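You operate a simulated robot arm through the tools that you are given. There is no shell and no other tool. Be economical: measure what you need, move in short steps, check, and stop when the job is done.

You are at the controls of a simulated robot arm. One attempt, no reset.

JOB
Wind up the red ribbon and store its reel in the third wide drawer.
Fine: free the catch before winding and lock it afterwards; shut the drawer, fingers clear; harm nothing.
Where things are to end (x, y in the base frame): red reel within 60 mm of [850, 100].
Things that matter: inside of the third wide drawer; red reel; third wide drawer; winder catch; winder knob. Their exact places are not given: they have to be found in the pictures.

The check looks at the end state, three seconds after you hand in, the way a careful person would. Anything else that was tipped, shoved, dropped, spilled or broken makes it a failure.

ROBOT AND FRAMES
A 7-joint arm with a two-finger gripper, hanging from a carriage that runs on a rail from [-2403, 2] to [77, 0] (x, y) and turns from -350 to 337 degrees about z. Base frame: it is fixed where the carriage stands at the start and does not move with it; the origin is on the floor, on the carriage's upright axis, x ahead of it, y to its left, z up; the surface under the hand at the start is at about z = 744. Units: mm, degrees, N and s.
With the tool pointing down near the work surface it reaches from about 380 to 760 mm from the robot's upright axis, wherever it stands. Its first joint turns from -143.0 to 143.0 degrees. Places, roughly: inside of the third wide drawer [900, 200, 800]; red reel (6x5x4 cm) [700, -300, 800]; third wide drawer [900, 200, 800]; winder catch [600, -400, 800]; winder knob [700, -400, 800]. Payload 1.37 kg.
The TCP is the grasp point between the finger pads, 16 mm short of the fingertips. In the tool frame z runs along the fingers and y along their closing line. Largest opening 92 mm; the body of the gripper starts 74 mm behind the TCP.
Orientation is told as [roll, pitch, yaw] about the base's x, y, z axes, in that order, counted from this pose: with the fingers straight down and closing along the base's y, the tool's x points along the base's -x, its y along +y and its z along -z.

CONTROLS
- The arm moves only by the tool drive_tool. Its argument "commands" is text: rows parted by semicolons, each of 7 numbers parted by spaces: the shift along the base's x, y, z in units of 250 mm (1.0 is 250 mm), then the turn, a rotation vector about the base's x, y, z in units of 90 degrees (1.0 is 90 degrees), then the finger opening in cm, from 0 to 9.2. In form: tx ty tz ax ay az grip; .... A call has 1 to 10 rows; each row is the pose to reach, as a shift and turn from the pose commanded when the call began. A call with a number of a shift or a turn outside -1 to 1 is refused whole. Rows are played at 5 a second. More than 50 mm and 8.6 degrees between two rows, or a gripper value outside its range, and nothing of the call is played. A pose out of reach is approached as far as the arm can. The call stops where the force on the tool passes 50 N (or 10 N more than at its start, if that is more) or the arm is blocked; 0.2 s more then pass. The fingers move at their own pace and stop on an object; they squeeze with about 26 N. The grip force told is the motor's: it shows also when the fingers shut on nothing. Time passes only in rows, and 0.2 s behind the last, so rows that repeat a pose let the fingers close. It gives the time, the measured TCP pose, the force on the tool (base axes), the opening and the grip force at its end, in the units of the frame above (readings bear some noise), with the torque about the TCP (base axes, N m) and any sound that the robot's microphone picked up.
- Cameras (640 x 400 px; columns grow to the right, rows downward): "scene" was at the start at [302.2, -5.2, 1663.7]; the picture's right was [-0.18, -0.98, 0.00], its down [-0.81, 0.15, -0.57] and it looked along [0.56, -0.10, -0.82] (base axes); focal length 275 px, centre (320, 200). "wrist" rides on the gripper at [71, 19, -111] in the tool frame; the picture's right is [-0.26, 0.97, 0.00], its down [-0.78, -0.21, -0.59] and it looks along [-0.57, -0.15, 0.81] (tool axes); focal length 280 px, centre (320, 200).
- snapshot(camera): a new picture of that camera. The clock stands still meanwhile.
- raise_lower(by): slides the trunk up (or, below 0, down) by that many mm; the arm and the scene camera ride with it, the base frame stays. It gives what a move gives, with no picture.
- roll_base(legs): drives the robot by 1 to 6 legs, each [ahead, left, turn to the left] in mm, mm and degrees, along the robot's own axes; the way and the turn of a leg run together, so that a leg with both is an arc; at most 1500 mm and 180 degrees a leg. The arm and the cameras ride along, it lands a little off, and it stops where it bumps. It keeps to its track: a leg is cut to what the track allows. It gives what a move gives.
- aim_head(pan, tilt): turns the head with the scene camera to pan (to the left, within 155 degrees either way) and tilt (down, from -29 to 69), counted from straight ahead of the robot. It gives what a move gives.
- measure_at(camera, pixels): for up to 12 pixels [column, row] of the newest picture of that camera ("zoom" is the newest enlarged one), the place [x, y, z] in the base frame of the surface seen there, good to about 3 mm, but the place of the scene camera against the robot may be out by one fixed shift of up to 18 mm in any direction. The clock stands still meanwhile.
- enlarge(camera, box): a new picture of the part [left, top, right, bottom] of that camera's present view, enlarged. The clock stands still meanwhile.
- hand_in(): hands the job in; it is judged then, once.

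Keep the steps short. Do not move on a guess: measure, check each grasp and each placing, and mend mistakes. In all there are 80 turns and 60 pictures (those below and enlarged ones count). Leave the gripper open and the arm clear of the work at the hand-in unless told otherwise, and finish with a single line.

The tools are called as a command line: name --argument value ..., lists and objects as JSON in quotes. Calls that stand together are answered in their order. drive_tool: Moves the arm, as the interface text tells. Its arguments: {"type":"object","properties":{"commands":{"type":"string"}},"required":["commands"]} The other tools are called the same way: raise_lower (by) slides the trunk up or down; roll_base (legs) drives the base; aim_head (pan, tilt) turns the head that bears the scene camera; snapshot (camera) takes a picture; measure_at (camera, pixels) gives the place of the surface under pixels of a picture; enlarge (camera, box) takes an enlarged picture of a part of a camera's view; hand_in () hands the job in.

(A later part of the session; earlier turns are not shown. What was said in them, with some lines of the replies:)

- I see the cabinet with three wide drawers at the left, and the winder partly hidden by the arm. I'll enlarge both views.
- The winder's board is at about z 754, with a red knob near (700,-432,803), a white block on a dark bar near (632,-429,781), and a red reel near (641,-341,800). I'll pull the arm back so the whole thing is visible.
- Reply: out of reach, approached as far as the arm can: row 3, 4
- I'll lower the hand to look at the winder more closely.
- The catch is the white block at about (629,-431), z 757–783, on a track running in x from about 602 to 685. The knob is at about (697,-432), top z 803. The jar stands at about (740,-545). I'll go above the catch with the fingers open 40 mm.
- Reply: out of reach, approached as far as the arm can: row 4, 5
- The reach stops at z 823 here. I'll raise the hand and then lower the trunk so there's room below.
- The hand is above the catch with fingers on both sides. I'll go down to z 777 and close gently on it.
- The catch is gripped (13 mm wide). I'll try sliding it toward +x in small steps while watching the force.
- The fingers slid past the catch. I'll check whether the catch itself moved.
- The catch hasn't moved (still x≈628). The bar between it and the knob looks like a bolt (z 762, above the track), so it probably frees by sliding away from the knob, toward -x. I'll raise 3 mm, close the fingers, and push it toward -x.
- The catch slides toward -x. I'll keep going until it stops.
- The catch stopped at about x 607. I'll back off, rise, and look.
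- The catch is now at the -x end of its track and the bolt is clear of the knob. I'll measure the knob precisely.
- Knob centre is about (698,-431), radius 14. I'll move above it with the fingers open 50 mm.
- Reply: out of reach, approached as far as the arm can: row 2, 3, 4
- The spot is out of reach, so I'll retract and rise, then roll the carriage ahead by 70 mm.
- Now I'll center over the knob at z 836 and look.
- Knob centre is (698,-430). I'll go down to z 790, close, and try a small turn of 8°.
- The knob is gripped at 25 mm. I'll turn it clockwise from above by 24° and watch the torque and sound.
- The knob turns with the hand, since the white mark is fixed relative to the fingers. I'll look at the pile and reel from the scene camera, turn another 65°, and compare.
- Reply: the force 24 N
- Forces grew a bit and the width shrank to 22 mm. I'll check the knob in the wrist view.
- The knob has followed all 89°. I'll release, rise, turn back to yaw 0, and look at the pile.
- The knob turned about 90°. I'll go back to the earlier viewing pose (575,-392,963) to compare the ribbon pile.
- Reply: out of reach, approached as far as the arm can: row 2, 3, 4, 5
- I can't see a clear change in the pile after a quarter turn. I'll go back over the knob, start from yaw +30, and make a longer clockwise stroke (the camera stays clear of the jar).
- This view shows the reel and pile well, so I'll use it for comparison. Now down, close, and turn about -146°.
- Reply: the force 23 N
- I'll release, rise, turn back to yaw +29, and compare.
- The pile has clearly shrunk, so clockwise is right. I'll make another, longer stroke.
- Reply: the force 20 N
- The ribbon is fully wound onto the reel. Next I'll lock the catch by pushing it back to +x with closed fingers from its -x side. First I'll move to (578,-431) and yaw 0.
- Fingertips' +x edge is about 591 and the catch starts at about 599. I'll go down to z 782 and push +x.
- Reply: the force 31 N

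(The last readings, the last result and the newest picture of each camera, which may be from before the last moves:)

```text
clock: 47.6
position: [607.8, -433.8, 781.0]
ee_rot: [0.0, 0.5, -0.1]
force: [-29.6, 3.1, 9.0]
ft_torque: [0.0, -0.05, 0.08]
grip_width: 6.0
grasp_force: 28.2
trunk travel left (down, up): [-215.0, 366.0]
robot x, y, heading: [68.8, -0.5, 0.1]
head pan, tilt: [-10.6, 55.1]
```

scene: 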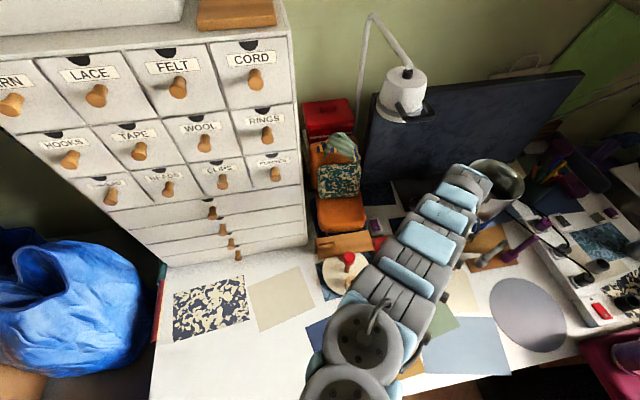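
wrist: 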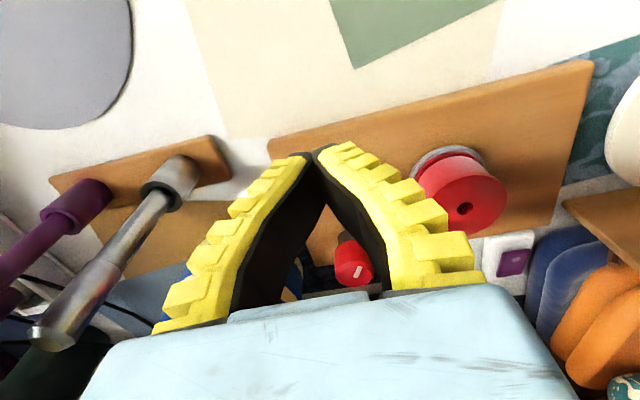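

Firm stop (30 N). The catch is at the end of its travel. I'll back off, rise, and check.

drive_tool --commands "-0.05 0 0 0 0 0 0; -0.06 0 0 0 0 0 0; -0.06 0 0.15 0 0 0 2; -0.06 0 0.34 0 0 0 6; -0.06 0 0.5 0 0 0 6; -0.06 0 0.5 0 0 0 6"

snapshot --camera "wrist"

```text
clock: 49.0
position: [611.0, -434.6, 904.2]
ee_rot: [0.0, -0.1, 0.2]
force: [0.2, 0.1, -0.5]
ft_torque: [0.03, 0.05, -0.04]
grip_width: 62.7
grasp_force: 1.7
out of reach, approached as far as the arm can: row 5, 6
trunk travel left (down, up): [-215.0, 366.0]
robot x, y, heading: [70.8, 0.1, -0.2]
head pan, tilt: [-10.6, 55.1]
```

```text
26 pictures are left
```

wrist: 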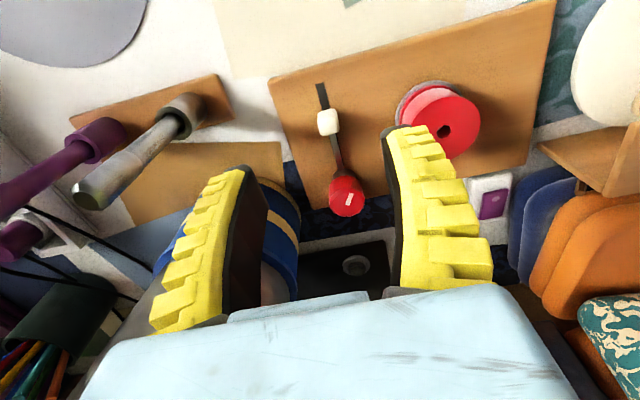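

measure_at --camera "wrist" --pixels '[[329, 123], [444, 130], [470, 115], [444, 153], [418, 115], [440, 105], [430, 95], [402, 105]]'

aim_head --pan 15 --tilt 50

snapshot --camera "scene"

```text
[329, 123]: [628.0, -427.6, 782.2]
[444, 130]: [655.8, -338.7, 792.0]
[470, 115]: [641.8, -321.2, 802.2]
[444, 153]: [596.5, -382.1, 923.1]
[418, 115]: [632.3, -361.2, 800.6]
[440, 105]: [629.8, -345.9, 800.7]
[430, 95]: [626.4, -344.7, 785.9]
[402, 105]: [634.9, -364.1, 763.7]
```

```text
clock: 49.9
position: [610.2, -435.9, 905.1]
ee_rot: [-0.1, 0.0, 0.1]
force: [0.3, -0.2, -0.2]
ft_torque: [-0.01, 0.0, -0.01]
grip_width: 62.8
grasp_force: 1.7
trunk travel left (down, up): [-215.0, 366.0]
robot x, y, heading: [67.0, -0.4, -0.1]
head pan, tilt: [15.0, 50.0]
```

```text
25 pictures are left
```

scene: 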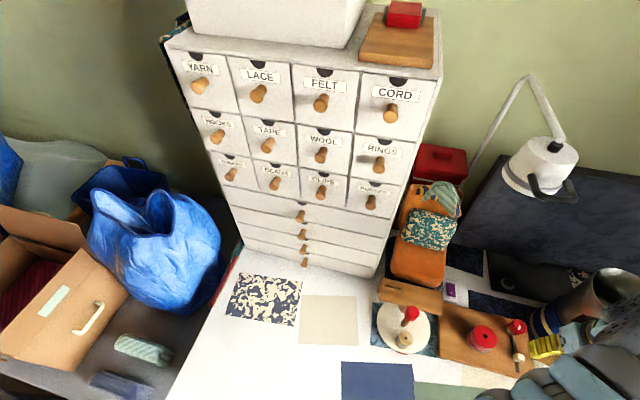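

The catch is back at x 628, locked. Now I'll look at the wide drawers.

enlarge --camera "scene" --box '[215, 175, 415, 300]'

```text
3.20 times, centred on (315, 238) of scene
```

zoom: 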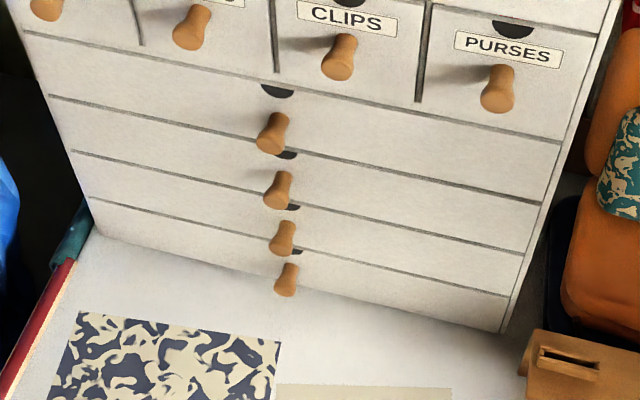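

There are four wide drawers. The third from the top has its knob at zoom (283,237).

measure_at --camera "zoom" --pixels '[[283, 232], [280, 250], [278, 190], [287, 280], [265, 140], [150, 190], [400, 255], [150, 150], [420, 215], [88, 175], [515, 255], [90, 215]]'

```text
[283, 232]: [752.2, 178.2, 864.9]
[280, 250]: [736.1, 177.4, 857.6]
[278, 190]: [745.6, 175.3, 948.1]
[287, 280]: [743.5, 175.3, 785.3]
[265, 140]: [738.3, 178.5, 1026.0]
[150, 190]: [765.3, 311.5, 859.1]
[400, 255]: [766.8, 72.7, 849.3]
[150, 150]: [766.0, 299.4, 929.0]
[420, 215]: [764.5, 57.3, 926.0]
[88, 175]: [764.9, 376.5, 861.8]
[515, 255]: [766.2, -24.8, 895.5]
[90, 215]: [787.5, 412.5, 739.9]
```

The third drawer's knob is at about (735–766, 177, 863) and the face is at x≈766. The cabinet is close, so I'll raise the trunk, roll back 300 mm, and then swing the hand over in free space.

raise_lower --by 230

roll_base --legs '[[-300, 0, 0]]'

drive_tool --commands "0 0.1 -0.1 0 0 0 6; 0.02 0.25 -0.2 0 0 0 6; 0.05 0.42 -0.3 0 0 0 6; 0.1 0.6 -0.35 0 0 0 6; 0.15 0.78 -0.4 0 0 0 6; 0.2 0.95 -0.4 0 0 0 6; 0.2 0.95 -0.4 0 0 0 6"

```text
clock: 52.4
position: [608.3, -435.5, 1133.6]
ee_rot: [-0.1, 0.0, 0.2]
force: [0.4, 0.5, 0.1]
ft_torque: [-0.02, -0.02, -0.01]
grip_width: 62.5
grasp_force: 1.5
trunk travel left (down, up): [-445.0, 136.0]
robot x, y, heading: [72.2, -0.1, 0.1]
head pan, tilt: [15.0, 50.0]
```

```text
clock: 54.4
position: [312.2, -432.1, 1134.5]
ee_rot: [0.1, 0.0, 0.4]
force: [0.3, 0.2, 0.1]
ft_torque: [-0.02, 0.02, -0.01]
grip_width: 62.5
grasp_force: 1.9
trunk travel left (down, up): [-445.0, 136.0]
robot x, y, heading: [-230.5, 1.0, 0.3]
head pan, tilt: [15.0, 50.0]
```

```text
clock: 56.0
position: [360.5, -191.1, 1036.6]
ee_rot: [0.0, 0.0, 0.3]
force: [0.6, 0.1, -0.2]
ft_torque: [0.01, -0.02, 0.01]
grip_width: 62.2
grasp_force: 1.1
trunk travel left (down, up): [-445.0, 136.0]
robot x, y, heading: [-231.0, 0.4, 0.4]
head pan, tilt: [15.0, 50.0]
```

drive_tool --commands "0.03 0.18 -0.03 0 0 0 6; 0.06 0.36 -0.06 0 0 0 6; 0.1 0.54 -0.1 0 0 0 6; 0.15 0.72 -0.15 0 0 0 6; 0.2 0.9 -0.2 0 0 0 6; 0.2 0.9 -0.2 0 0 0 6"

drive_tool --commands "0 0.15 0 0 -0.09 0 6; 0 0.3 0 0 -0.18 0 6; 0 0.45 0 0 -0.27 0 6; 0 0.57 -0.04 0 -0.36 0 6; 0 0.57 -0.08 0 -0.45 0 6; 0 0.57 -0.12 0 -0.54 0 6; 0 0.57 -0.12 0 -0.54 0 6"

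snapshot --camera "wrist"

snapshot --camera "scene"

```text
clock: 57.4
position: [411.0, 34.2, 987.1]
ee_rot: [0.0, 0.0, 0.4]
force: [0.0, 0.8, 0.1]
ft_torque: [0.0, -0.03, 0.0]
grip_width: 62.5
grasp_force: 1.7
trunk travel left (down, up): [-445.0, 136.0]
robot x, y, heading: [-232.2, 0.3, 0.5]
head pan, tilt: [15.0, 50.0]
```

```text
clock: 59.0
position: [412.3, 174.1, 952.3]
ee_rot: [-0.5, -48.7, 0.6]
force: [0.5, 0.6, 0.5]
ft_torque: [0.02, -0.02, 0.0]
grip_width: 62.3
grasp_force: 1.4
trunk travel left (down, up): [-445.0, 136.0]
robot x, y, heading: [-231.4, 1.2, 0.2]
head pan, tilt: [15.0, 50.0]
```

```text
23 pictures are left
```

wrist: 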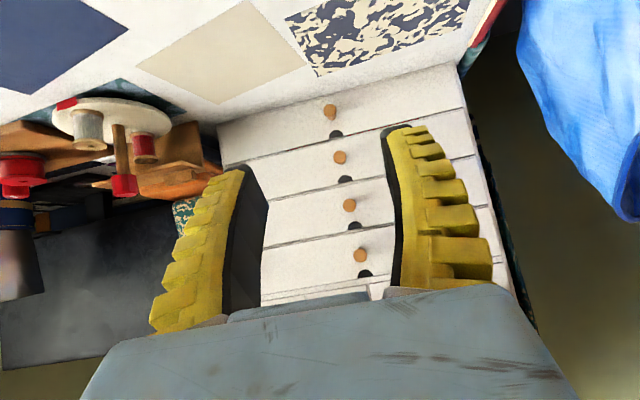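

```text
22 pictures are left
```

scene: 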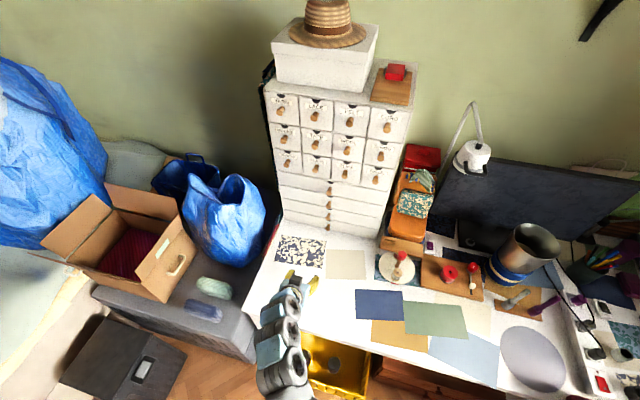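

In the wrist view (upside down) the knobs from the top of the picture are 4th, 3rd, 2nd, 1st. The third wide drawer's knob is at (340,158).

measure_at --camera "wrist" --pixels '[[340, 158], [346, 158], [335, 158], [340, 153], [340, 163], [330, 112], [349, 206], [300, 180], [370, 180], [320, 137], [300, 200], [345, 178]]'

```text
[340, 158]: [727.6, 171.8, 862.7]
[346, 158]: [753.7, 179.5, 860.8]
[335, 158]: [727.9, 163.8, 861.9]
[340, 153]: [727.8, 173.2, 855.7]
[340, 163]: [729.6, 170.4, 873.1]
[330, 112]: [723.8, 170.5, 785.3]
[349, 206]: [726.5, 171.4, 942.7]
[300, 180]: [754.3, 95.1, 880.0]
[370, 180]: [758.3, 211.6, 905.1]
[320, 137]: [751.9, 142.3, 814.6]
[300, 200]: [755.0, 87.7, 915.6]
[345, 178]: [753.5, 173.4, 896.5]
```

The third knob tip is at (728,170.5,863) and the face at x≈754. I'll lower the trunk 89 mm so the hand is at knob height, then roll ahead 265 mm, stopping short of the knob.

raise_lower --by -89

roll_base --legs '[[265, 0, 0]]'

snapshot --camera "wrist"

```text
clock: 60.2
position: [413.4, 173.9, 863.8]
ee_rot: [-0.4, -48.6, 0.5]
force: [-0.2, -0.4, 0.2]
ft_torque: [0.03, -0.01, -0.01]
grip_width: 62.8
grasp_force: 2.0
trunk travel left (down, up): [-356.0, 225.0]
robot x, y, heading: [-229.0, -3.5, 0.1]
head pan, tilt: [15.0, 50.0]
```

```text
clock: 62.1
position: [677.9, 176.7, 863.0]
ee_rot: [-0.4, -48.6, 0.7]
force: [-0.4, 0.4, 0.0]
ft_torque: [0.01, 0.0, -0.01]
grip_width: 62.4
grasp_force: 2.0
trunk travel left (down, up): [-356.0, 225.0]
robot x, y, heading: [35.4, 0.5, 0.9]
head pan, tilt: [15.0, 50.0]
```

```text
21 pictures are left
```

wrist: 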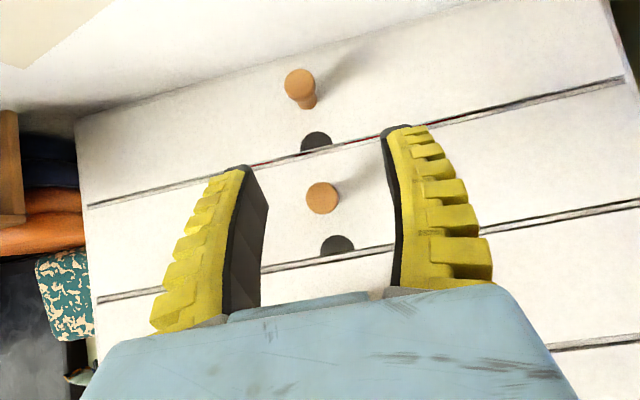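

measure_at --camera "wrist" --pixels '[[322, 198], [309, 198], [336, 198], [300, 85], [322, 212], [240, 100], [180, 190], [322, 137], [335, 242], [400, 105]]'

```text
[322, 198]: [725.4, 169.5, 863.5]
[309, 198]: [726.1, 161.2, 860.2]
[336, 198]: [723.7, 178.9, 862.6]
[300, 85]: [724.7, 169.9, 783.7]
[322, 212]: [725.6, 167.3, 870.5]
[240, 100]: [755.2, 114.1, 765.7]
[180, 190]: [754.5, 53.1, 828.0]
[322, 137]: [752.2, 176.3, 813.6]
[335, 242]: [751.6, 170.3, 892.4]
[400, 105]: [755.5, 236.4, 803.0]
```

The knob between the fingers is the third drawer's (y 170, z 863, tip x 726). I'll advance 50 mm and close.

drive_tool --commands "0.07 -0.025 0 0 0 0 6; 0.14 -0.025 0 0 0 0 6; 0.2 -0.025 0 0 0 0 6; 0.2 -0.025 0 0 0 0 1; 0.2 -0.025 0 0 0 0 1; 0.2 -0.025 0 0 0 0 1"

```text
clock: 63.5
position: [727.0, 169.6, 862.5]
ee_rot: [-0.6, -48.7, 0.9]
force: [-3.9, -7.7, 6.9]
ft_torque: [-0.01, -0.58, -0.06]
grip_width: 14.1
grasp_force: 28.2
trunk travel left (down, up): [-356.0, 225.0]
robot x, y, heading: [36.9, 3.9, 0.6]
head pan, tilt: [15.0, 50.0]
```

The knob is gripped (14 mm, on its waist). I'll pull 30 mm as a test.

drive_tool --commands "-0.04 0 0 0 0 0 1; -0.08 0 0 0 0 0 1; -0.12 0 0 0 0 0 1; -0.16 0 0 0 0 0 1"

snapshot --camera "wrist"

```text
clock: 64.5
position: [688.6, 169.4, 863.1]
ee_rot: [-0.4, -48.6, 0.9]
force: [-1.0, -3.7, 8.1]
ft_torque: [0.01, -0.44, -0.06]
grip_width: 11.9
grasp_force: 27.9
trunk travel left (down, up): [-356.0, 225.0]
robot x, y, heading: [32.2, 1.1, 0.7]
head pan, tilt: [15.0, 50.0]
```

```text
20 pictures are left
```

wrist: 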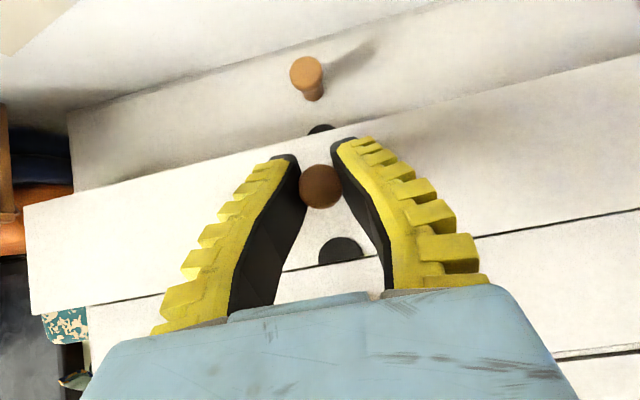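

The third drawer slides smoothly. I'll pull another 90 mm (total about 130).

drive_tool --commands "-0.06 0 0 0 0 0 1; -0.12 0 0 0 0 0 1; -0.18 0 0 0 0 0 1; -0.24 0 0 0 0 0 1; -0.3 0 0 0 0 0 1; -0.36 0 0 0 0 0 1; -0.36 0 0 0 0 0 1"

drive_tool --commands "0 0 0 0 0 0 6; 0 0 0 0 0 0 6; -0.12 0 0.05 0 0 0 6; -0.24 0 0.15 0 0 0 6; -0.24 0 0.3 0 0 0 6; -0.24 0 0.45 0 0 0 6"

snapshot --camera "wrist"

snapshot --camera "scene"

```text
clock: 66.1
position: [595.0, 169.9, 860.9]
ee_rot: [-0.3, -48.6, 0.8]
force: [-0.3, 3.5, -0.7]
ft_torque: [-0.01, -0.54, 0.08]
grip_width: 11.0
grasp_force: 27.6
trunk travel left (down, up): [-356.0, 225.0]
robot x, y, heading: [34.7, 1.3, 0.6]
head pan, tilt: [15.0, 50.0]
```

```text
clock: 67.5
position: [535.8, 170.6, 948.3]
ee_rot: [-0.4, -48.5, 0.9]
force: [-0.3, 0.4, 0.2]
ft_torque: [-0.01, 0.02, 0.0]
grip_width: 62.2
grasp_force: 1.2
out of reach, approached as far as the arm can: row 6
trunk travel left (down, up): [-356.0, 225.0]
robot x, y, heading: [36.0, 1.5, 0.7]
head pan, tilt: [15.0, 50.0]
```

```text
19 pictures are left
```

wrist: 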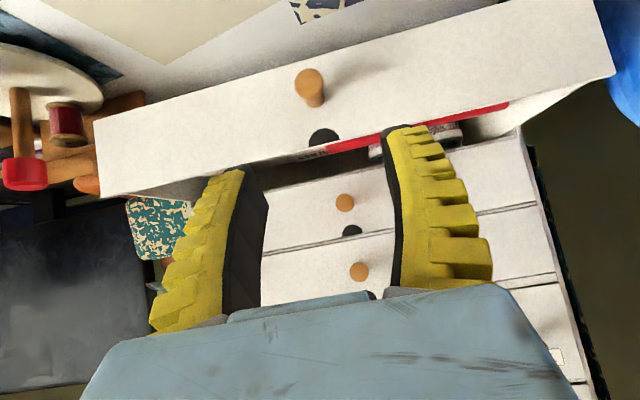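

```text
18 pictures are left
```

scene: 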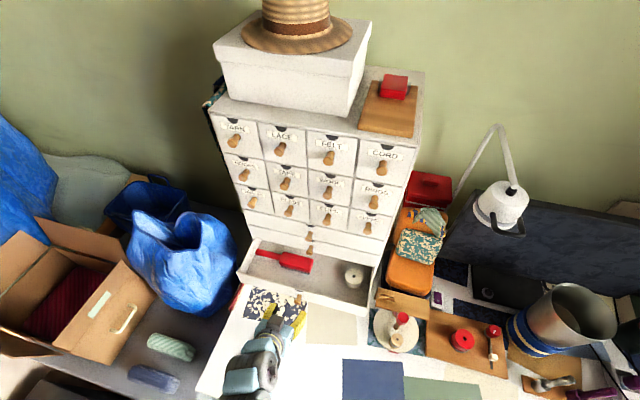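

The drawer is open and has things inside. I'll enlarge.

enlarge --camera "scene" --box '[230, 225, 390, 325]'

measure_at --camera "scene" --pixels '[[355, 278], [355, 268], [348, 283], [330, 290], [370, 290], [335, 270], [300, 265], [340, 285], [375, 298], [370, 270], [245, 273], [325, 280]]'

```text
4.00 times, centred on (310, 275) of scene
```

zoom: 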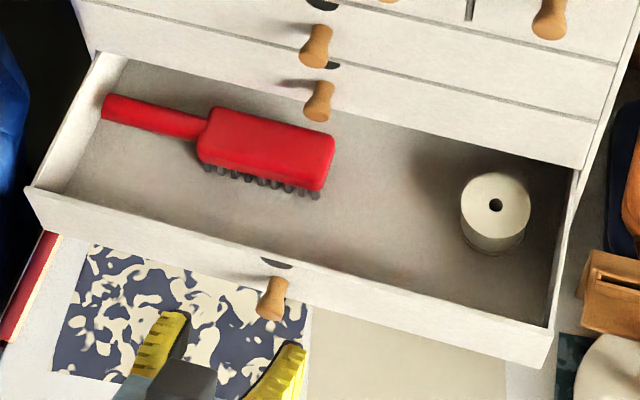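

```text
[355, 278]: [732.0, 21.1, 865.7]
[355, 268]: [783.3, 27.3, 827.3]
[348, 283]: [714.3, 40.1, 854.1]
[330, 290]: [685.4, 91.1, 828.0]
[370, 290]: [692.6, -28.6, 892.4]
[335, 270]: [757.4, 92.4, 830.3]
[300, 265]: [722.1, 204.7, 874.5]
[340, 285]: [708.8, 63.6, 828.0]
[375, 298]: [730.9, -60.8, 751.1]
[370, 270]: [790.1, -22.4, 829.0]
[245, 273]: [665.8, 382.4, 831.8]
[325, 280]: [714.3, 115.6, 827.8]
```

The floor is at about z 825. A white roll is at about (724,16), a brush is at y≥175, and the spot around y=100 is free. The drawer was pulled about 132 mm, so the target with the drawer open is about (710,100). Now I'll untilt and fetch the reel.

drive_tool --commands "0 -0.1 0 0 0.09 0 8; 0 -0.25 0 0 0.18 0 8; 0 -0.4 0 0 0.27 0 8; 0 -0.55 0 0 0.36 0 8; 0 -0.7 0 0 0.45 0 8; 0 -0.85 0 0 0.54 0 8; 0.02 -1 0 0 0.54 0 8; 0.02 -1 0 0 0.54 0 8"

drive_tool --commands "0.05 -0.16 0 0 0 0 8; 0.1 -0.32 0 0 0 0 8; 0.15 -0.48 0 0 0 0 8; 0.2 -0.64 0 0 0 0 8; 0.25 -0.8 0 0 0 0 8; 0.25 -0.95 0 0 0 0 8; 0.25 -0.95 0 0 0 0 8"

```text
clock: 69.3
position: [539.2, -76.1, 946.1]
ee_rot: [0.2, -0.1, 0.6]
force: [0.5, 0.3, -0.4]
ft_torque: [0.0, -0.02, 0.04]
grip_width: 81.5
grasp_force: 1.4
out of reach, approached as far as the arm can: row 1, 2, 3, 4
trunk travel left (down, up): [-356.0, 225.0]
robot x, y, heading: [33.2, -2.1, 0.4]
head pan, tilt: [15.0, 50.0]
```

```text
clock: 70.9
position: [606.4, -317.4, 945.8]
ee_rot: [0.2, 0.0, 0.7]
force: [-0.6, -0.3, -1.0]
ft_torque: [0.05, -0.01, -0.03]
grip_width: 81.2
grasp_force: 1.1
trunk travel left (down, up): [-356.0, 225.0]
robot x, y, heading: [34.4, -0.7, 0.4]
head pan, tilt: [15.0, 50.0]
```

snapshot --camera "wrist"

enlarge --camera "wrist" --box '[210, 90, 410, 215]'

```text
16 pictures are left
```

wrist: 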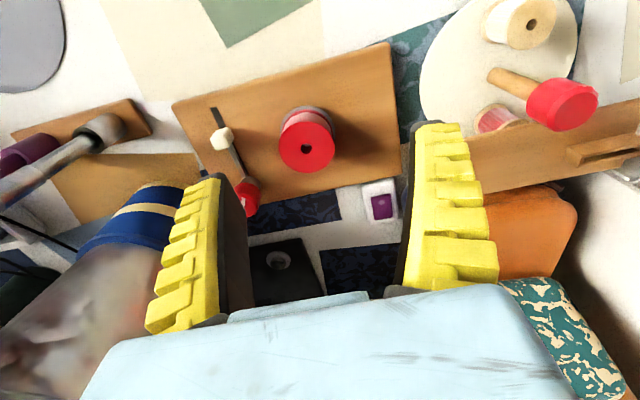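

```text
3.20 times, centred on (310, 152) of wrist
```

zoom: 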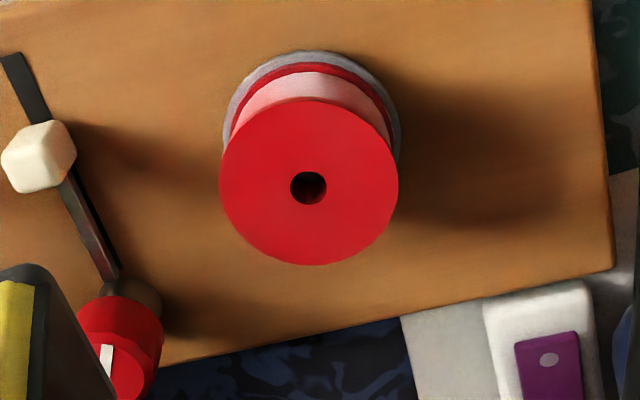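

measure_at --camera "zoom" --pixels '[[225, 190], [394, 180], [308, 104], [308, 260], [308, 150], [308, 220], [308, 78], [308, 60], [235, 130], [308, 188]]'

```text
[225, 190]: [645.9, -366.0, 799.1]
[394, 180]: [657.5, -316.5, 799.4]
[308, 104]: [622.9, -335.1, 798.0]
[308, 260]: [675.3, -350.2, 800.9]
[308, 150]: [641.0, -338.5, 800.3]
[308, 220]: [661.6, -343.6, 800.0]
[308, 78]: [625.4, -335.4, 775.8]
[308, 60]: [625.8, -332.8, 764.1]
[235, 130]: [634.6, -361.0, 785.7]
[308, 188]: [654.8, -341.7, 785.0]
```

Reel centre is (650,-341.5), diameter 52, z 762–800. I'll lower the trunk 80 mm, then centre above it.

raise_lower --by -80

drive_tool --commands "0.09 -0.05 0 0 0 0 8; 0.175 -0.097 0 0 0 0 8; 0.175 -0.097 0 0 0 0 8"

```text
clock: 72.1
position: [605.8, -315.2, 864.8]
ee_rot: [0.2, -0.1, 0.6]
force: [-0.2, -0.1, 0.5]
ft_torque: [-0.02, 0.05, -0.02]
grip_width: 81.4
grasp_force: 1.2
trunk travel left (down, up): [-276.0, 305.0]
robot x, y, heading: [33.8, -2.4, 0.6]
head pan, tilt: [15.0, 50.0]
```

```text
clock: 72.9
position: [651.7, -341.2, 864.1]
ee_rot: [0.3, 0.0, 0.6]
force: [-0.1, 0.3, -0.6]
ft_torque: [-0.01, 0.01, 0.02]
grip_width: 81.3
grasp_force: 0.9
trunk travel left (down, up): [-276.0, 305.0]
robot x, y, heading: [37.0, -2.0, 0.4]
head pan, tilt: [15.0, 50.0]
```

Centred. Down to z 785 and close.

drive_tool --commands "-0.004 0 -0.15 0 0 0 8; -0.004 0 -0.26 0 0 0 8; -0.004 0 -0.32 0 0 0 8; -0.004 0 -0.32 0 0 0 8; -0.004 0 -0.32 0 0 0 4; -0.004 0 -0.32 0 0 0 4; -0.004 0 -0.32 0 0 0 4"

snapshot --camera "wrist"

```text
clock: 74.5
position: [649.8, -340.4, 785.2]
ee_rot: [0.2, -0.1, 0.6]
force: [1.0, -2.1, -1.3]
ft_torque: [-0.01, -0.02, -0.01]
grip_width: 47.3
grasp_force: 26.0
trunk travel left (down, up): [-276.0, 305.0]
robot x, y, heading: [33.5, 0.3, 0.5]
head pan, tilt: [15.0, 50.0]
```

```text
14 pictures are left
```

wrist: 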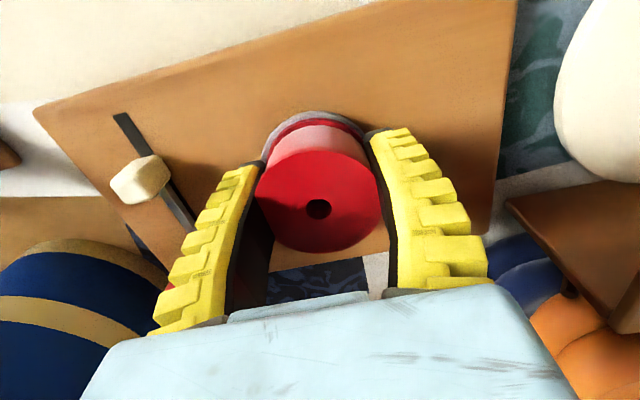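

Gripped at 47 mm. I'll lift straight up.

drive_tool --commands "0 0 0.04 0 0 0 4; 0 0 0.08 0 0 0 4; 0 0 0.16 0 0 0 4; 0 0 0.26 0 0 0 4; 0 0 0.36 0 0 0 4; 0 0 0.36 0 0 0 4"

snapshot --camera "wrist"

```text
clock: 75.9
position: [647.8, -340.7, 874.2]
ee_rot: [0.2, 0.0, 0.6]
force: [0.4, 0.4, 0.6]
ft_torque: [-0.02, 0.02, -0.02]
grip_width: 43.3
grasp_force: 2.6
trunk travel left (down, up): [-276.0, 305.0]
robot x, y, heading: [36.4, -1.8, 0.3]
head pan, tilt: [15.0, 50.0]
```

```text
13 pictures are left
```

wrist: 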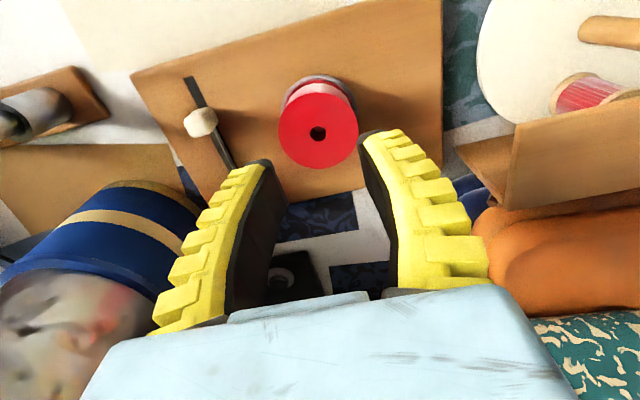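

The fingers slipped off and the reel stayed on the winder. I'll re-measure it.

measure_at --camera "wrist" --pixels '[[281, 135], [356, 130], [316, 96], [320, 166], [318, 150], [316, 115], [312, 80], [290, 100], [345, 98], [201, 122]]'

enlarge --camera "wrist" --box '[250, 60, 390, 180]'

```text
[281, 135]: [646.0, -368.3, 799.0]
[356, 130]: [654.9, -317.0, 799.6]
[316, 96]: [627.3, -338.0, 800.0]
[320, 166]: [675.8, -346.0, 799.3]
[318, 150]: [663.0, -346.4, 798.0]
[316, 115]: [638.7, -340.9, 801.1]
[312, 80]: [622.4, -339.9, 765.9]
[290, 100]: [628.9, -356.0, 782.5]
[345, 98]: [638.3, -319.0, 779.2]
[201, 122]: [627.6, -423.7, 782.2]
```

```text
3.33 times, centred on (320, 120) of wrist
```

zoom: 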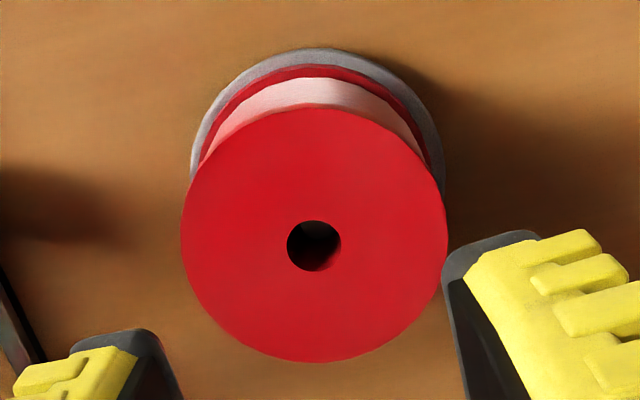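

The reel is centred at (651,-342). I'll grip it lower (TCP 779), command a firmer close, and lift slowly while reading the force.

drive_tool --commands "0.014 -0.005 0 0 0 0 8; 0.014 -0.005 -0.15 0 0 0 8; 0.014 -0.005 -0.3 0 0 0 8; 0.014 -0.005 -0.38 0 0 0 8; 0.014 -0.005 -0.38 0 0 0 8; 0.014 -0.005 -0.38 0 0 0 0; 0.014 -0.005 -0.38 0 0 0 0; 0.014 -0.005 -0.38 0 0 0 0; 0.014 -0.005 -0.38 0 0 0 0"

drive_tool --commands "0 0 0.01 0 0 0 0; 0 0 0.02 0 0 0 0; 0 0 0.03 0 0 0 0; 0 0 0.04 0 0 0 0"

```text
clock: 77.9
position: [652.0, -342.0, 780.5]
ee_rot: [0.2, -0.1, 0.5]
force: [0.6, -3.5, -0.9]
ft_torque: [0.0, -0.02, 0.0]
grip_width: 49.5
grasp_force: 26.5
trunk travel left (down, up): [-276.0, 305.0]
robot x, y, heading: [34.0, 0.3, 0.5]
head pan, tilt: [15.0, 50.0]
```

```text
clock: 78.9
position: [651.7, -341.1, 790.2]
ee_rot: [0.3, -0.1, 0.6]
force: [-1.5, -0.3, -1.5]
ft_torque: [-0.01, 0.02, 0.0]
grip_width: 49.2
grasp_force: 25.4
trunk travel left (down, up): [-276.0, 305.0]
robot x, y, heading: [31.4, 1.9, 1.0]
head pan, tilt: [15.0, 50.0]
```

Width stays at 49 with little resistance. I'll lift more and check.

drive_tool --commands "0 0 0.04 0 0 0 0; 0 0 0.08 0 0 0 0; 0 0 0.12 0 0 0 0; 0 0 0.18 0 0 0 0; 0 0 0.26 0 0 0 0; 0 0 0.34 0 0 0 0"

snapshot --camera "wrist"

```text
clock: 80.3
position: [651.3, -341.6, 875.3]
ee_rot: [0.2, -0.1, 0.6]
force: [-0.3, 0.5, -0.6]
ft_torque: [-0.01, 0.0, 0.0]
grip_width: 48.4
grasp_force: 26.1
trunk travel left (down, up): [-276.0, 305.0]
robot x, y, heading: [37.9, -1.2, 0.7]
head pan, tilt: [15.0, 50.0]
```

```text
11 pictures are left
```

wrist: 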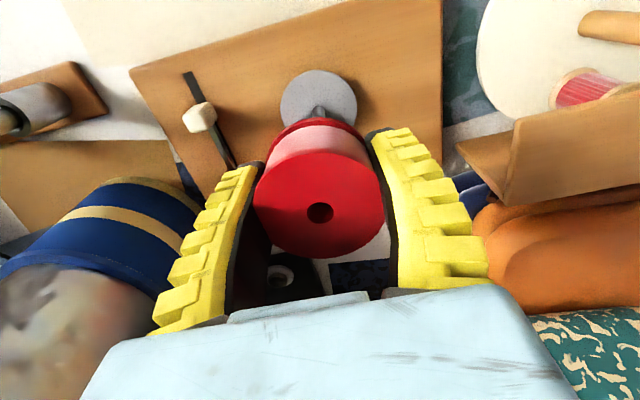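

The reel is held and the spindle is empty. I'll raise the trunk 90 mm and carry it across to (600,102).

raise_lower --by 90

drive_tool --commands "-0.1 0.1 0 0 0 0 0; -0.2 0.25 0 0 0 0 0; -0.2 0.42 0 0 0 0 0; -0.2 0.6 0 0 0 0 0; -0.2 0.78 0 0 0 0 0; -0.2 0.95 0 0 0 0 0"

drive_tool --commands "0 0.15 0 0 0 0 0; 0 0.32 0 0 0 0 0; 0 0.49 0 0 0 0 0; 0 0.66 0 0 0 0 0; 0 0.825 0 0 0 0 0; 0 0.825 0 0 0 0 0"

snapshot --camera "wrist"

```text
clock: 81.5
position: [650.1, -342.1, 964.4]
ee_rot: [0.2, 0.0, 0.6]
force: [0.4, 0.3, -0.3]
ft_torque: [-0.01, 0.03, -0.02]
grip_width: 48.2
grasp_force: 25.9
trunk travel left (down, up): [-366.0, 215.0]
robot x, y, heading: [35.9, 0.5, 0.8]
head pan, tilt: [15.0, 50.0]
```

```text
clock: 83.0
position: [600.3, -103.7, 966.0]
ee_rot: [0.1, 0.0, 0.5]
force: [0.2, 0.0, 0.3]
ft_torque: [0.06, 0.01, -0.02]
grip_width: 47.4
grasp_force: 26.1
trunk travel left (down, up): [-366.0, 215.0]
robot x, y, heading: [35.4, 0.6, 0.6]
head pan, tilt: [15.0, 50.0]
```

```text
clock: 84.3
position: [604.5, 103.3, 962.8]
ee_rot: [0.2, 0.0, 0.6]
force: [-0.3, 0.0, 0.0]
ft_torque: [-0.04, 0.0, -0.01]
grip_width: 46.9
grasp_force: 26.4
trunk travel left (down, up): [-366.0, 215.0]
robot x, y, heading: [32.7, 0.1, 0.7]
head pan, tilt: [15.0, 50.0]
```

```text
10 pictures are left
```

wrist: 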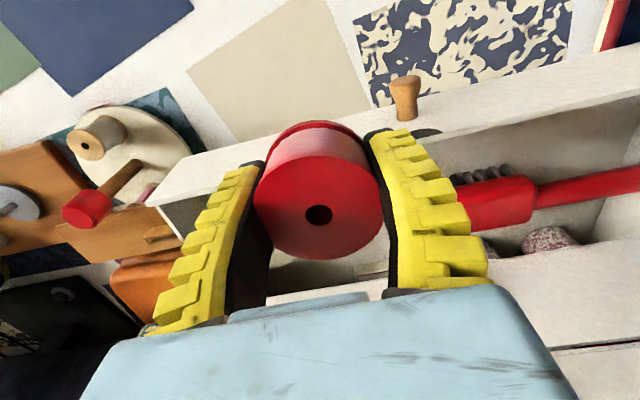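

The reel is still held, though the width is slowly shrinking. I'll measure the brush end, the drawer's front wall, and other items.

measure_at --camera "wrist" --pixels '[[500, 195], [480, 215], [550, 238], [460, 125], [480, 150], [360, 270], [405, 100], [370, 240], [280, 300], [480, 240]]'

```text
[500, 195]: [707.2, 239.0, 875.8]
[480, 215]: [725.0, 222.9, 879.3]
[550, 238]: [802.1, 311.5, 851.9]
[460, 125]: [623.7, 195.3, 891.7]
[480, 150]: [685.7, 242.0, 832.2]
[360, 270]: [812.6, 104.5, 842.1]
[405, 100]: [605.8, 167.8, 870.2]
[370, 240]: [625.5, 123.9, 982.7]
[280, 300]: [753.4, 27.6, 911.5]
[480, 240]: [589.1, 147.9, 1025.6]
```

(700,102) is free. I'll move forward above it and lower to just above the floor.

drive_tool --commands "0.19 -0.004 0 0 0 0 0; 0.382 -0.004 0 0 0 0 0; 0.382 -0.004 -0.15 0 0 0 0; 0.382 -0.004 -0.3 0 0 0 0; 0.382 -0.004 -0.4 0 0 0 0; 0.382 -0.004 -0.4 0 0 0 0"

snapshot --camera "wrist"

```text
clock: 85.8
position: [694.8, 102.4, 863.4]
ee_rot: [0.3, 0.0, 0.6]
force: [0.7, 0.0, -0.6]
ft_torque: [0.03, -0.01, 0.0]
grip_width: 46.1
grasp_force: 26.1
trunk travel left (down, up): [-366.0, 215.0]
robot x, y, heading: [36.1, -1.6, 0.9]
head pan, tilt: [15.0, 50.0]
```

```text
9 pictures are left
```

wrist: 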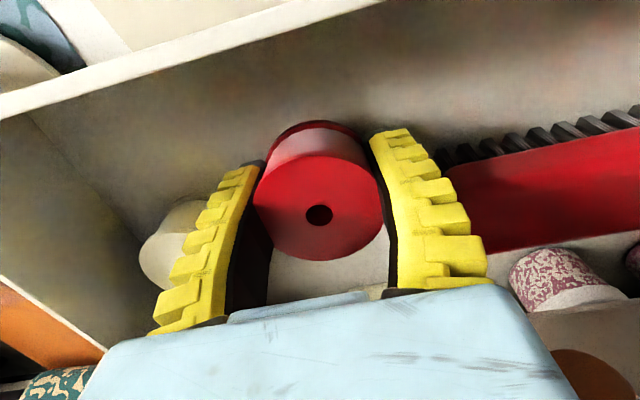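

drive_tool --commands "0 0 -0.024 0 0 0 0; 0 0 -0.048 0 0 0 0; 0 0 -0.06 0 0 0 0; 0 0 -0.07 0 0 0 0"

```text
clock: 86.8
position: [698.1, 101.0, 848.8]
ee_rot: [0.1, -0.3, 0.5]
force: [-0.4, -2.0, 18.8]
ft_torque: [-0.25, 0.1, -0.16]
grip_width: 45.6
grasp_force: 25.4
trunk travel left (down, up): [-366.0, 215.0]
robot x, y, heading: [35.0, -0.4, 0.4]
head pan, tilt: [15.0, 50.0]
```

Contact with the floor (19 N up). I'll back off 1 mm, open to 65 mm, and rise straight.

drive_tool --commands "0 0 0.005 0 0 0 4.6; 0 0 0.005 0 0 0 6.5; 0 0 0.005 0 0 0 6.5; 0 0 0.1 0 0 0 6.5; 0 0 0.25 0 0 0 6.5; 0 0 0.42 0 0 0 6.5; -0.1 0 0.42 0 0 0 6.5; -0.3 0 0.42 0 0 0 6.5; -0.4 0 0.42 0 0 0 6.5; -0.4 0 0.42 0 0 0 6.5"

snapshot --camera "wrist"

```text
clock: 89.0
position: [598.4, 99.8, 952.1]
ee_rot: [0.3, 0.0, 0.7]
force: [-0.1, 1.2, -1.2]
ft_torque: [-0.06, -0.01, -0.01]
grip_width: 67.2
grasp_force: 1.3
trunk travel left (down, up): [-366.0, 215.0]
robot x, y, heading: [34.0, -0.6, 0.6]
head pan, tilt: [15.0, 50.0]
```

```text
8 pictures are left
```

wrist: 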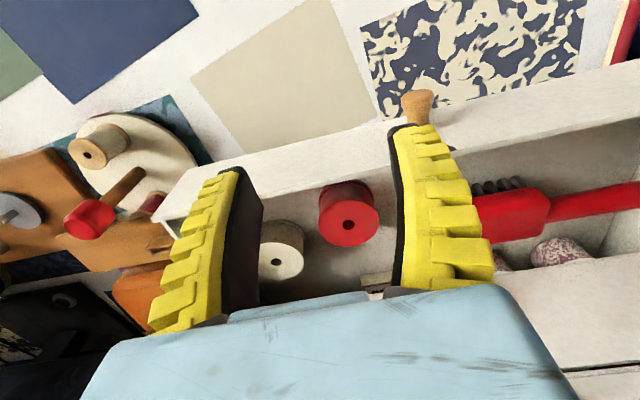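

measure_at --camera "wrist" --pixels '[[348, 235], [325, 225], [374, 222], [347, 242], [347, 207], [418, 92], [420, 105], [340, 160], [300, 170]]'

```text
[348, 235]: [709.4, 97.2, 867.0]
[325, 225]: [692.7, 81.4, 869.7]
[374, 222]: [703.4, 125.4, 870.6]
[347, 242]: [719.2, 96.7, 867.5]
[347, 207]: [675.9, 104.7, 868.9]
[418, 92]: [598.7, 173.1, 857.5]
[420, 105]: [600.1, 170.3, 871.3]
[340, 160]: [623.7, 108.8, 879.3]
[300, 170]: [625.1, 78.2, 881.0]
```

The reel stands upright at (698,101), which will be about (829,101) when shut. To shut the drawer I'll re-grip the knob as before: back off, tilt -48°, and go to (543,170).

drive_tool --commands "-0.06 0.07 0 0 -0.09 0 6; -0.12 0.14 0 0 -0.18 0 6; -0.18 0.21 0 0 -0.27 0 6; -0.22 0.28 0 0 -0.36 0 6; -0.22 0.28 0 0 -0.45 0 6; -0.22 0.28 -0.05 0 -0.54 0 6; -0.22 0.28 -0.2 0 -0.54 0 6; -0.22 0.28 -0.358 0 -0.54 0 6; -0.22 0.28 -0.358 0 -0.54 0 6"

snapshot --camera "wrist"

```text
clock: 91.0
position: [537.5, 168.1, 862.6]
ee_rot: [-0.4, -48.6, 0.7]
force: [0.3, -0.8, 0.1]
ft_torque: [0.0, -0.02, 0.01]
grip_width: 62.7
grasp_force: 1.7
trunk travel left (down, up): [-366.0, 215.0]
robot x, y, heading: [35.4, -0.4, 0.5]
head pan, tilt: [15.0, 50.0]
```

```text
7 pictures are left
```

wrist: 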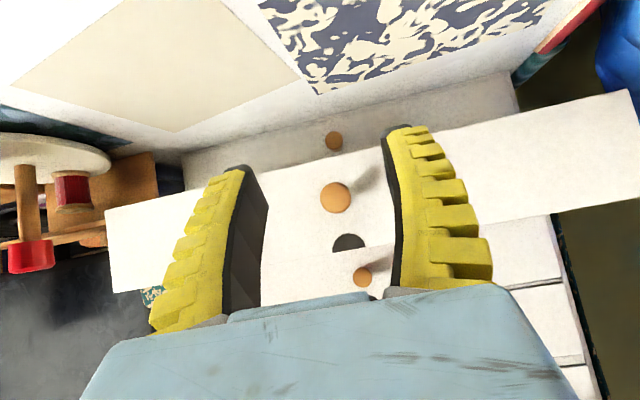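

The knob is between the fingers. I'll advance to x 596 and grip.

drive_tool --commands "0.08 0.006 0 0 0 0 6; 0.16 0.006 0 0 0 0 6; 0.236 0.006 0 0 0 0 6; 0.236 0.006 0 0 0 0 1; 0.236 0.006 0 0 0 0 1; 0.236 0.006 0 0 0 0 1"

drive_tool --commands "0.06 0 0 0 0 0 1; 0.12 0 0 0 0 0 1; 0.18 0 0 0 0 0 1; 0.24 0 0 0 0 0 1; 0.3 0 0 0 0 0 1; 0.36 0 0 0 0 0 1; 0.42 0 0 0 0 0 1; 0.48 0 0 0 0 0 1"

```text
clock: 92.3
position: [599.1, 169.9, 863.7]
ee_rot: [-0.7, -48.7, 1.0]
force: [0.0, -8.1, 7.9]
ft_torque: [0.0, -0.61, -0.06]
grip_width: 13.4
grasp_force: 27.7
trunk travel left (down, up): [-366.0, 215.0]
robot x, y, heading: [34.3, 1.8, 0.3]
head pan, tilt: [15.0, 50.0]
```

```text
clock: 94.2
position: [723.8, 170.4, 863.7]
ee_rot: [-0.7, -48.8, 0.8]
force: [-0.4, -14.9, 20.5]
ft_torque: [-0.09, -0.37, -0.05]
grip_width: 12.3
grasp_force: 27.5
trunk travel left (down, up): [-366.0, 215.0]
robot x, y, heading: [33.7, -0.9, 0.3]
head pan, tilt: [15.0, 50.0]
```

Nearly shut. I'll push the last few mm gently.

drive_tool --commands "0.01 0 0 0 0 0 1; 0.02 0 0 0 0 0 1; 0.03 0 0 0 0 0 1; 0.04 0 0 0 0 0 1"

```text
clock: 95.2
position: [730.3, 170.0, 861.6]
ee_rot: [-0.5, -48.7, 1.0]
force: [-15.6, -16.2, 28.2]
ft_torque: [-0.1, 0.11, -0.23]
grip_width: 14.6
grasp_force: 28.2
trunk travel left (down, up): [-366.0, 215.0]
robot x, y, heading: [34.9, 3.0, 0.6]
head pan, tilt: [15.0, 50.0]
```

Resistance of 16 N: it appears shut. I'll open, back off, and check.

drive_tool --commands "0 0 0 0 0 0 6; 0 0 0 0 0 0 6; -0.12 0 0 0 0 0 6; -0.28 0 0 0 0 0 6; -0.44 0 0 0 0 0 6; -0.6 0 0 0 0 0 6; -0.6 0 0 0 0 0 6"

snapshot --camera "wrist"

```text
clock: 96.8
position: [580.4, 173.0, 860.4]
ee_rot: [-0.4, -48.6, 0.8]
force: [-0.5, -0.4, -0.4]
ft_torque: [0.01, 0.0, 0.0]
grip_width: 62.5
grasp_force: 2.0
trunk travel left (down, up): [-366.0, 215.0]
robot x, y, heading: [37.2, 0.3, 0.6]
head pan, tilt: [15.0, 50.0]
```

```text
6 pictures are left
```

wrist: 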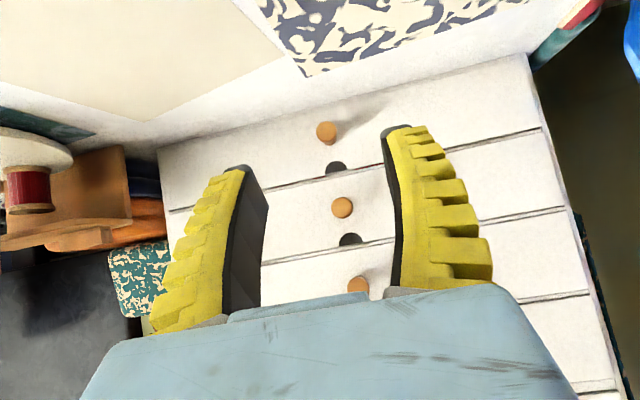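

measure_at --camera "wrist" --pixels '[[342, 207], [327, 133], [300, 225], [370, 220], [300, 165], [290, 280], [360, 285], [480, 185], [460, 120]]'

snapshot --camera "scene"

```text
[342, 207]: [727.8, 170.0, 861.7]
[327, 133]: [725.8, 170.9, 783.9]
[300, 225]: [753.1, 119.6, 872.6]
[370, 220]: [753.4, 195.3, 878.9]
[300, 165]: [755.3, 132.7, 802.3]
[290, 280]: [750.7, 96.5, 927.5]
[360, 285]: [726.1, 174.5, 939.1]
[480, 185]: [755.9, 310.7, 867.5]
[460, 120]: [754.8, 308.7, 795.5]
```

```text
5 pictures are left
```

scene: 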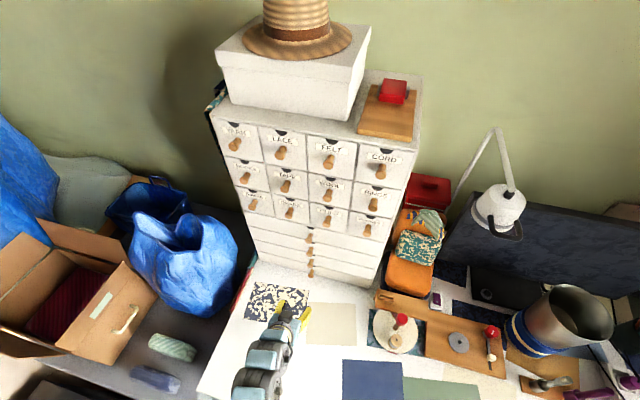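

The drawer is flush, the catch is locked, the spindle is empty, and nothing else was disturbed. I'll raise the trunk, roll back so the arm is clear, and open the fingers fully.

raise_lower --by 120

roll_base --legs '[[-200, 0, 0]]'

drive_tool --commands "0 0 0 0 0 0 9; 0 0 0 0 0 0 9"

snapshot --camera "scene"

```text
clock: 98.2
position: [581.0, 172.9, 980.2]
ee_rot: [-0.4, -48.5, 0.7]
force: [0.2, 0.0, -0.2]
ft_torque: [-0.01, 0.0, -0.01]
grip_width: 62.5
grasp_force: 1.9
trunk travel left (down, up): [-486.0, 95.0]
robot x, y, heading: [33.0, 0.3, 0.6]
head pan, tilt: [15.0, 50.0]
```

```text
clock: 99.8
position: [382.6, 171.4, 979.2]
ee_rot: [-0.4, -48.6, 0.8]
force: [0.3, 0.0, 0.4]
ft_torque: [0.02, -0.02, 0.03]
grip_width: 62.2
grasp_force: 1.5
trunk travel left (down, up): [-486.0, 95.0]
robot x, y, heading: [-161.6, -0.6, 0.4]
head pan, tilt: [15.0, 50.0]
```

```text
clock: 100.4
position: [382.4, 170.5, 979.9]
ee_rot: [-0.3, -48.7, 0.8]
force: [0.8, 0.3, 0.2]
ft_torque: [0.01, -0.03, 0.0]
grip_width: 90.4
grasp_force: 0.1
trunk travel left (down, up): [-486.0, 95.0]
robot x, y, heading: [-162.0, 0.9, 0.3]
head pan, tilt: [15.0, 50.0]
```

```text
4 pictures are left
```

scene: 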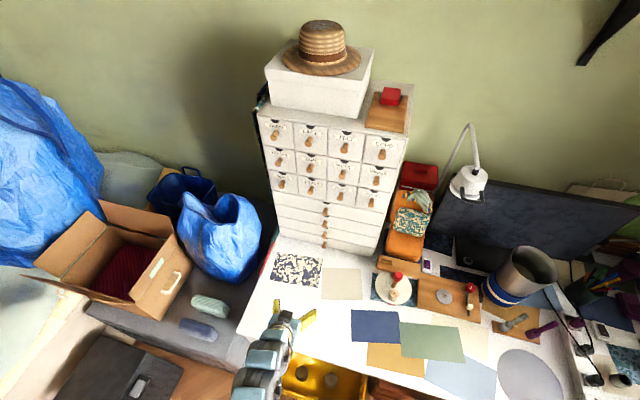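

Everything is in order. I'm handing in.

hand_in

```text
The job is handed in.
```

The red ribbon is fully wound, the winder catch is locked again, and the reel stands upright in the shut third wide drawer at about (829, 101), some 21 mm from the target.
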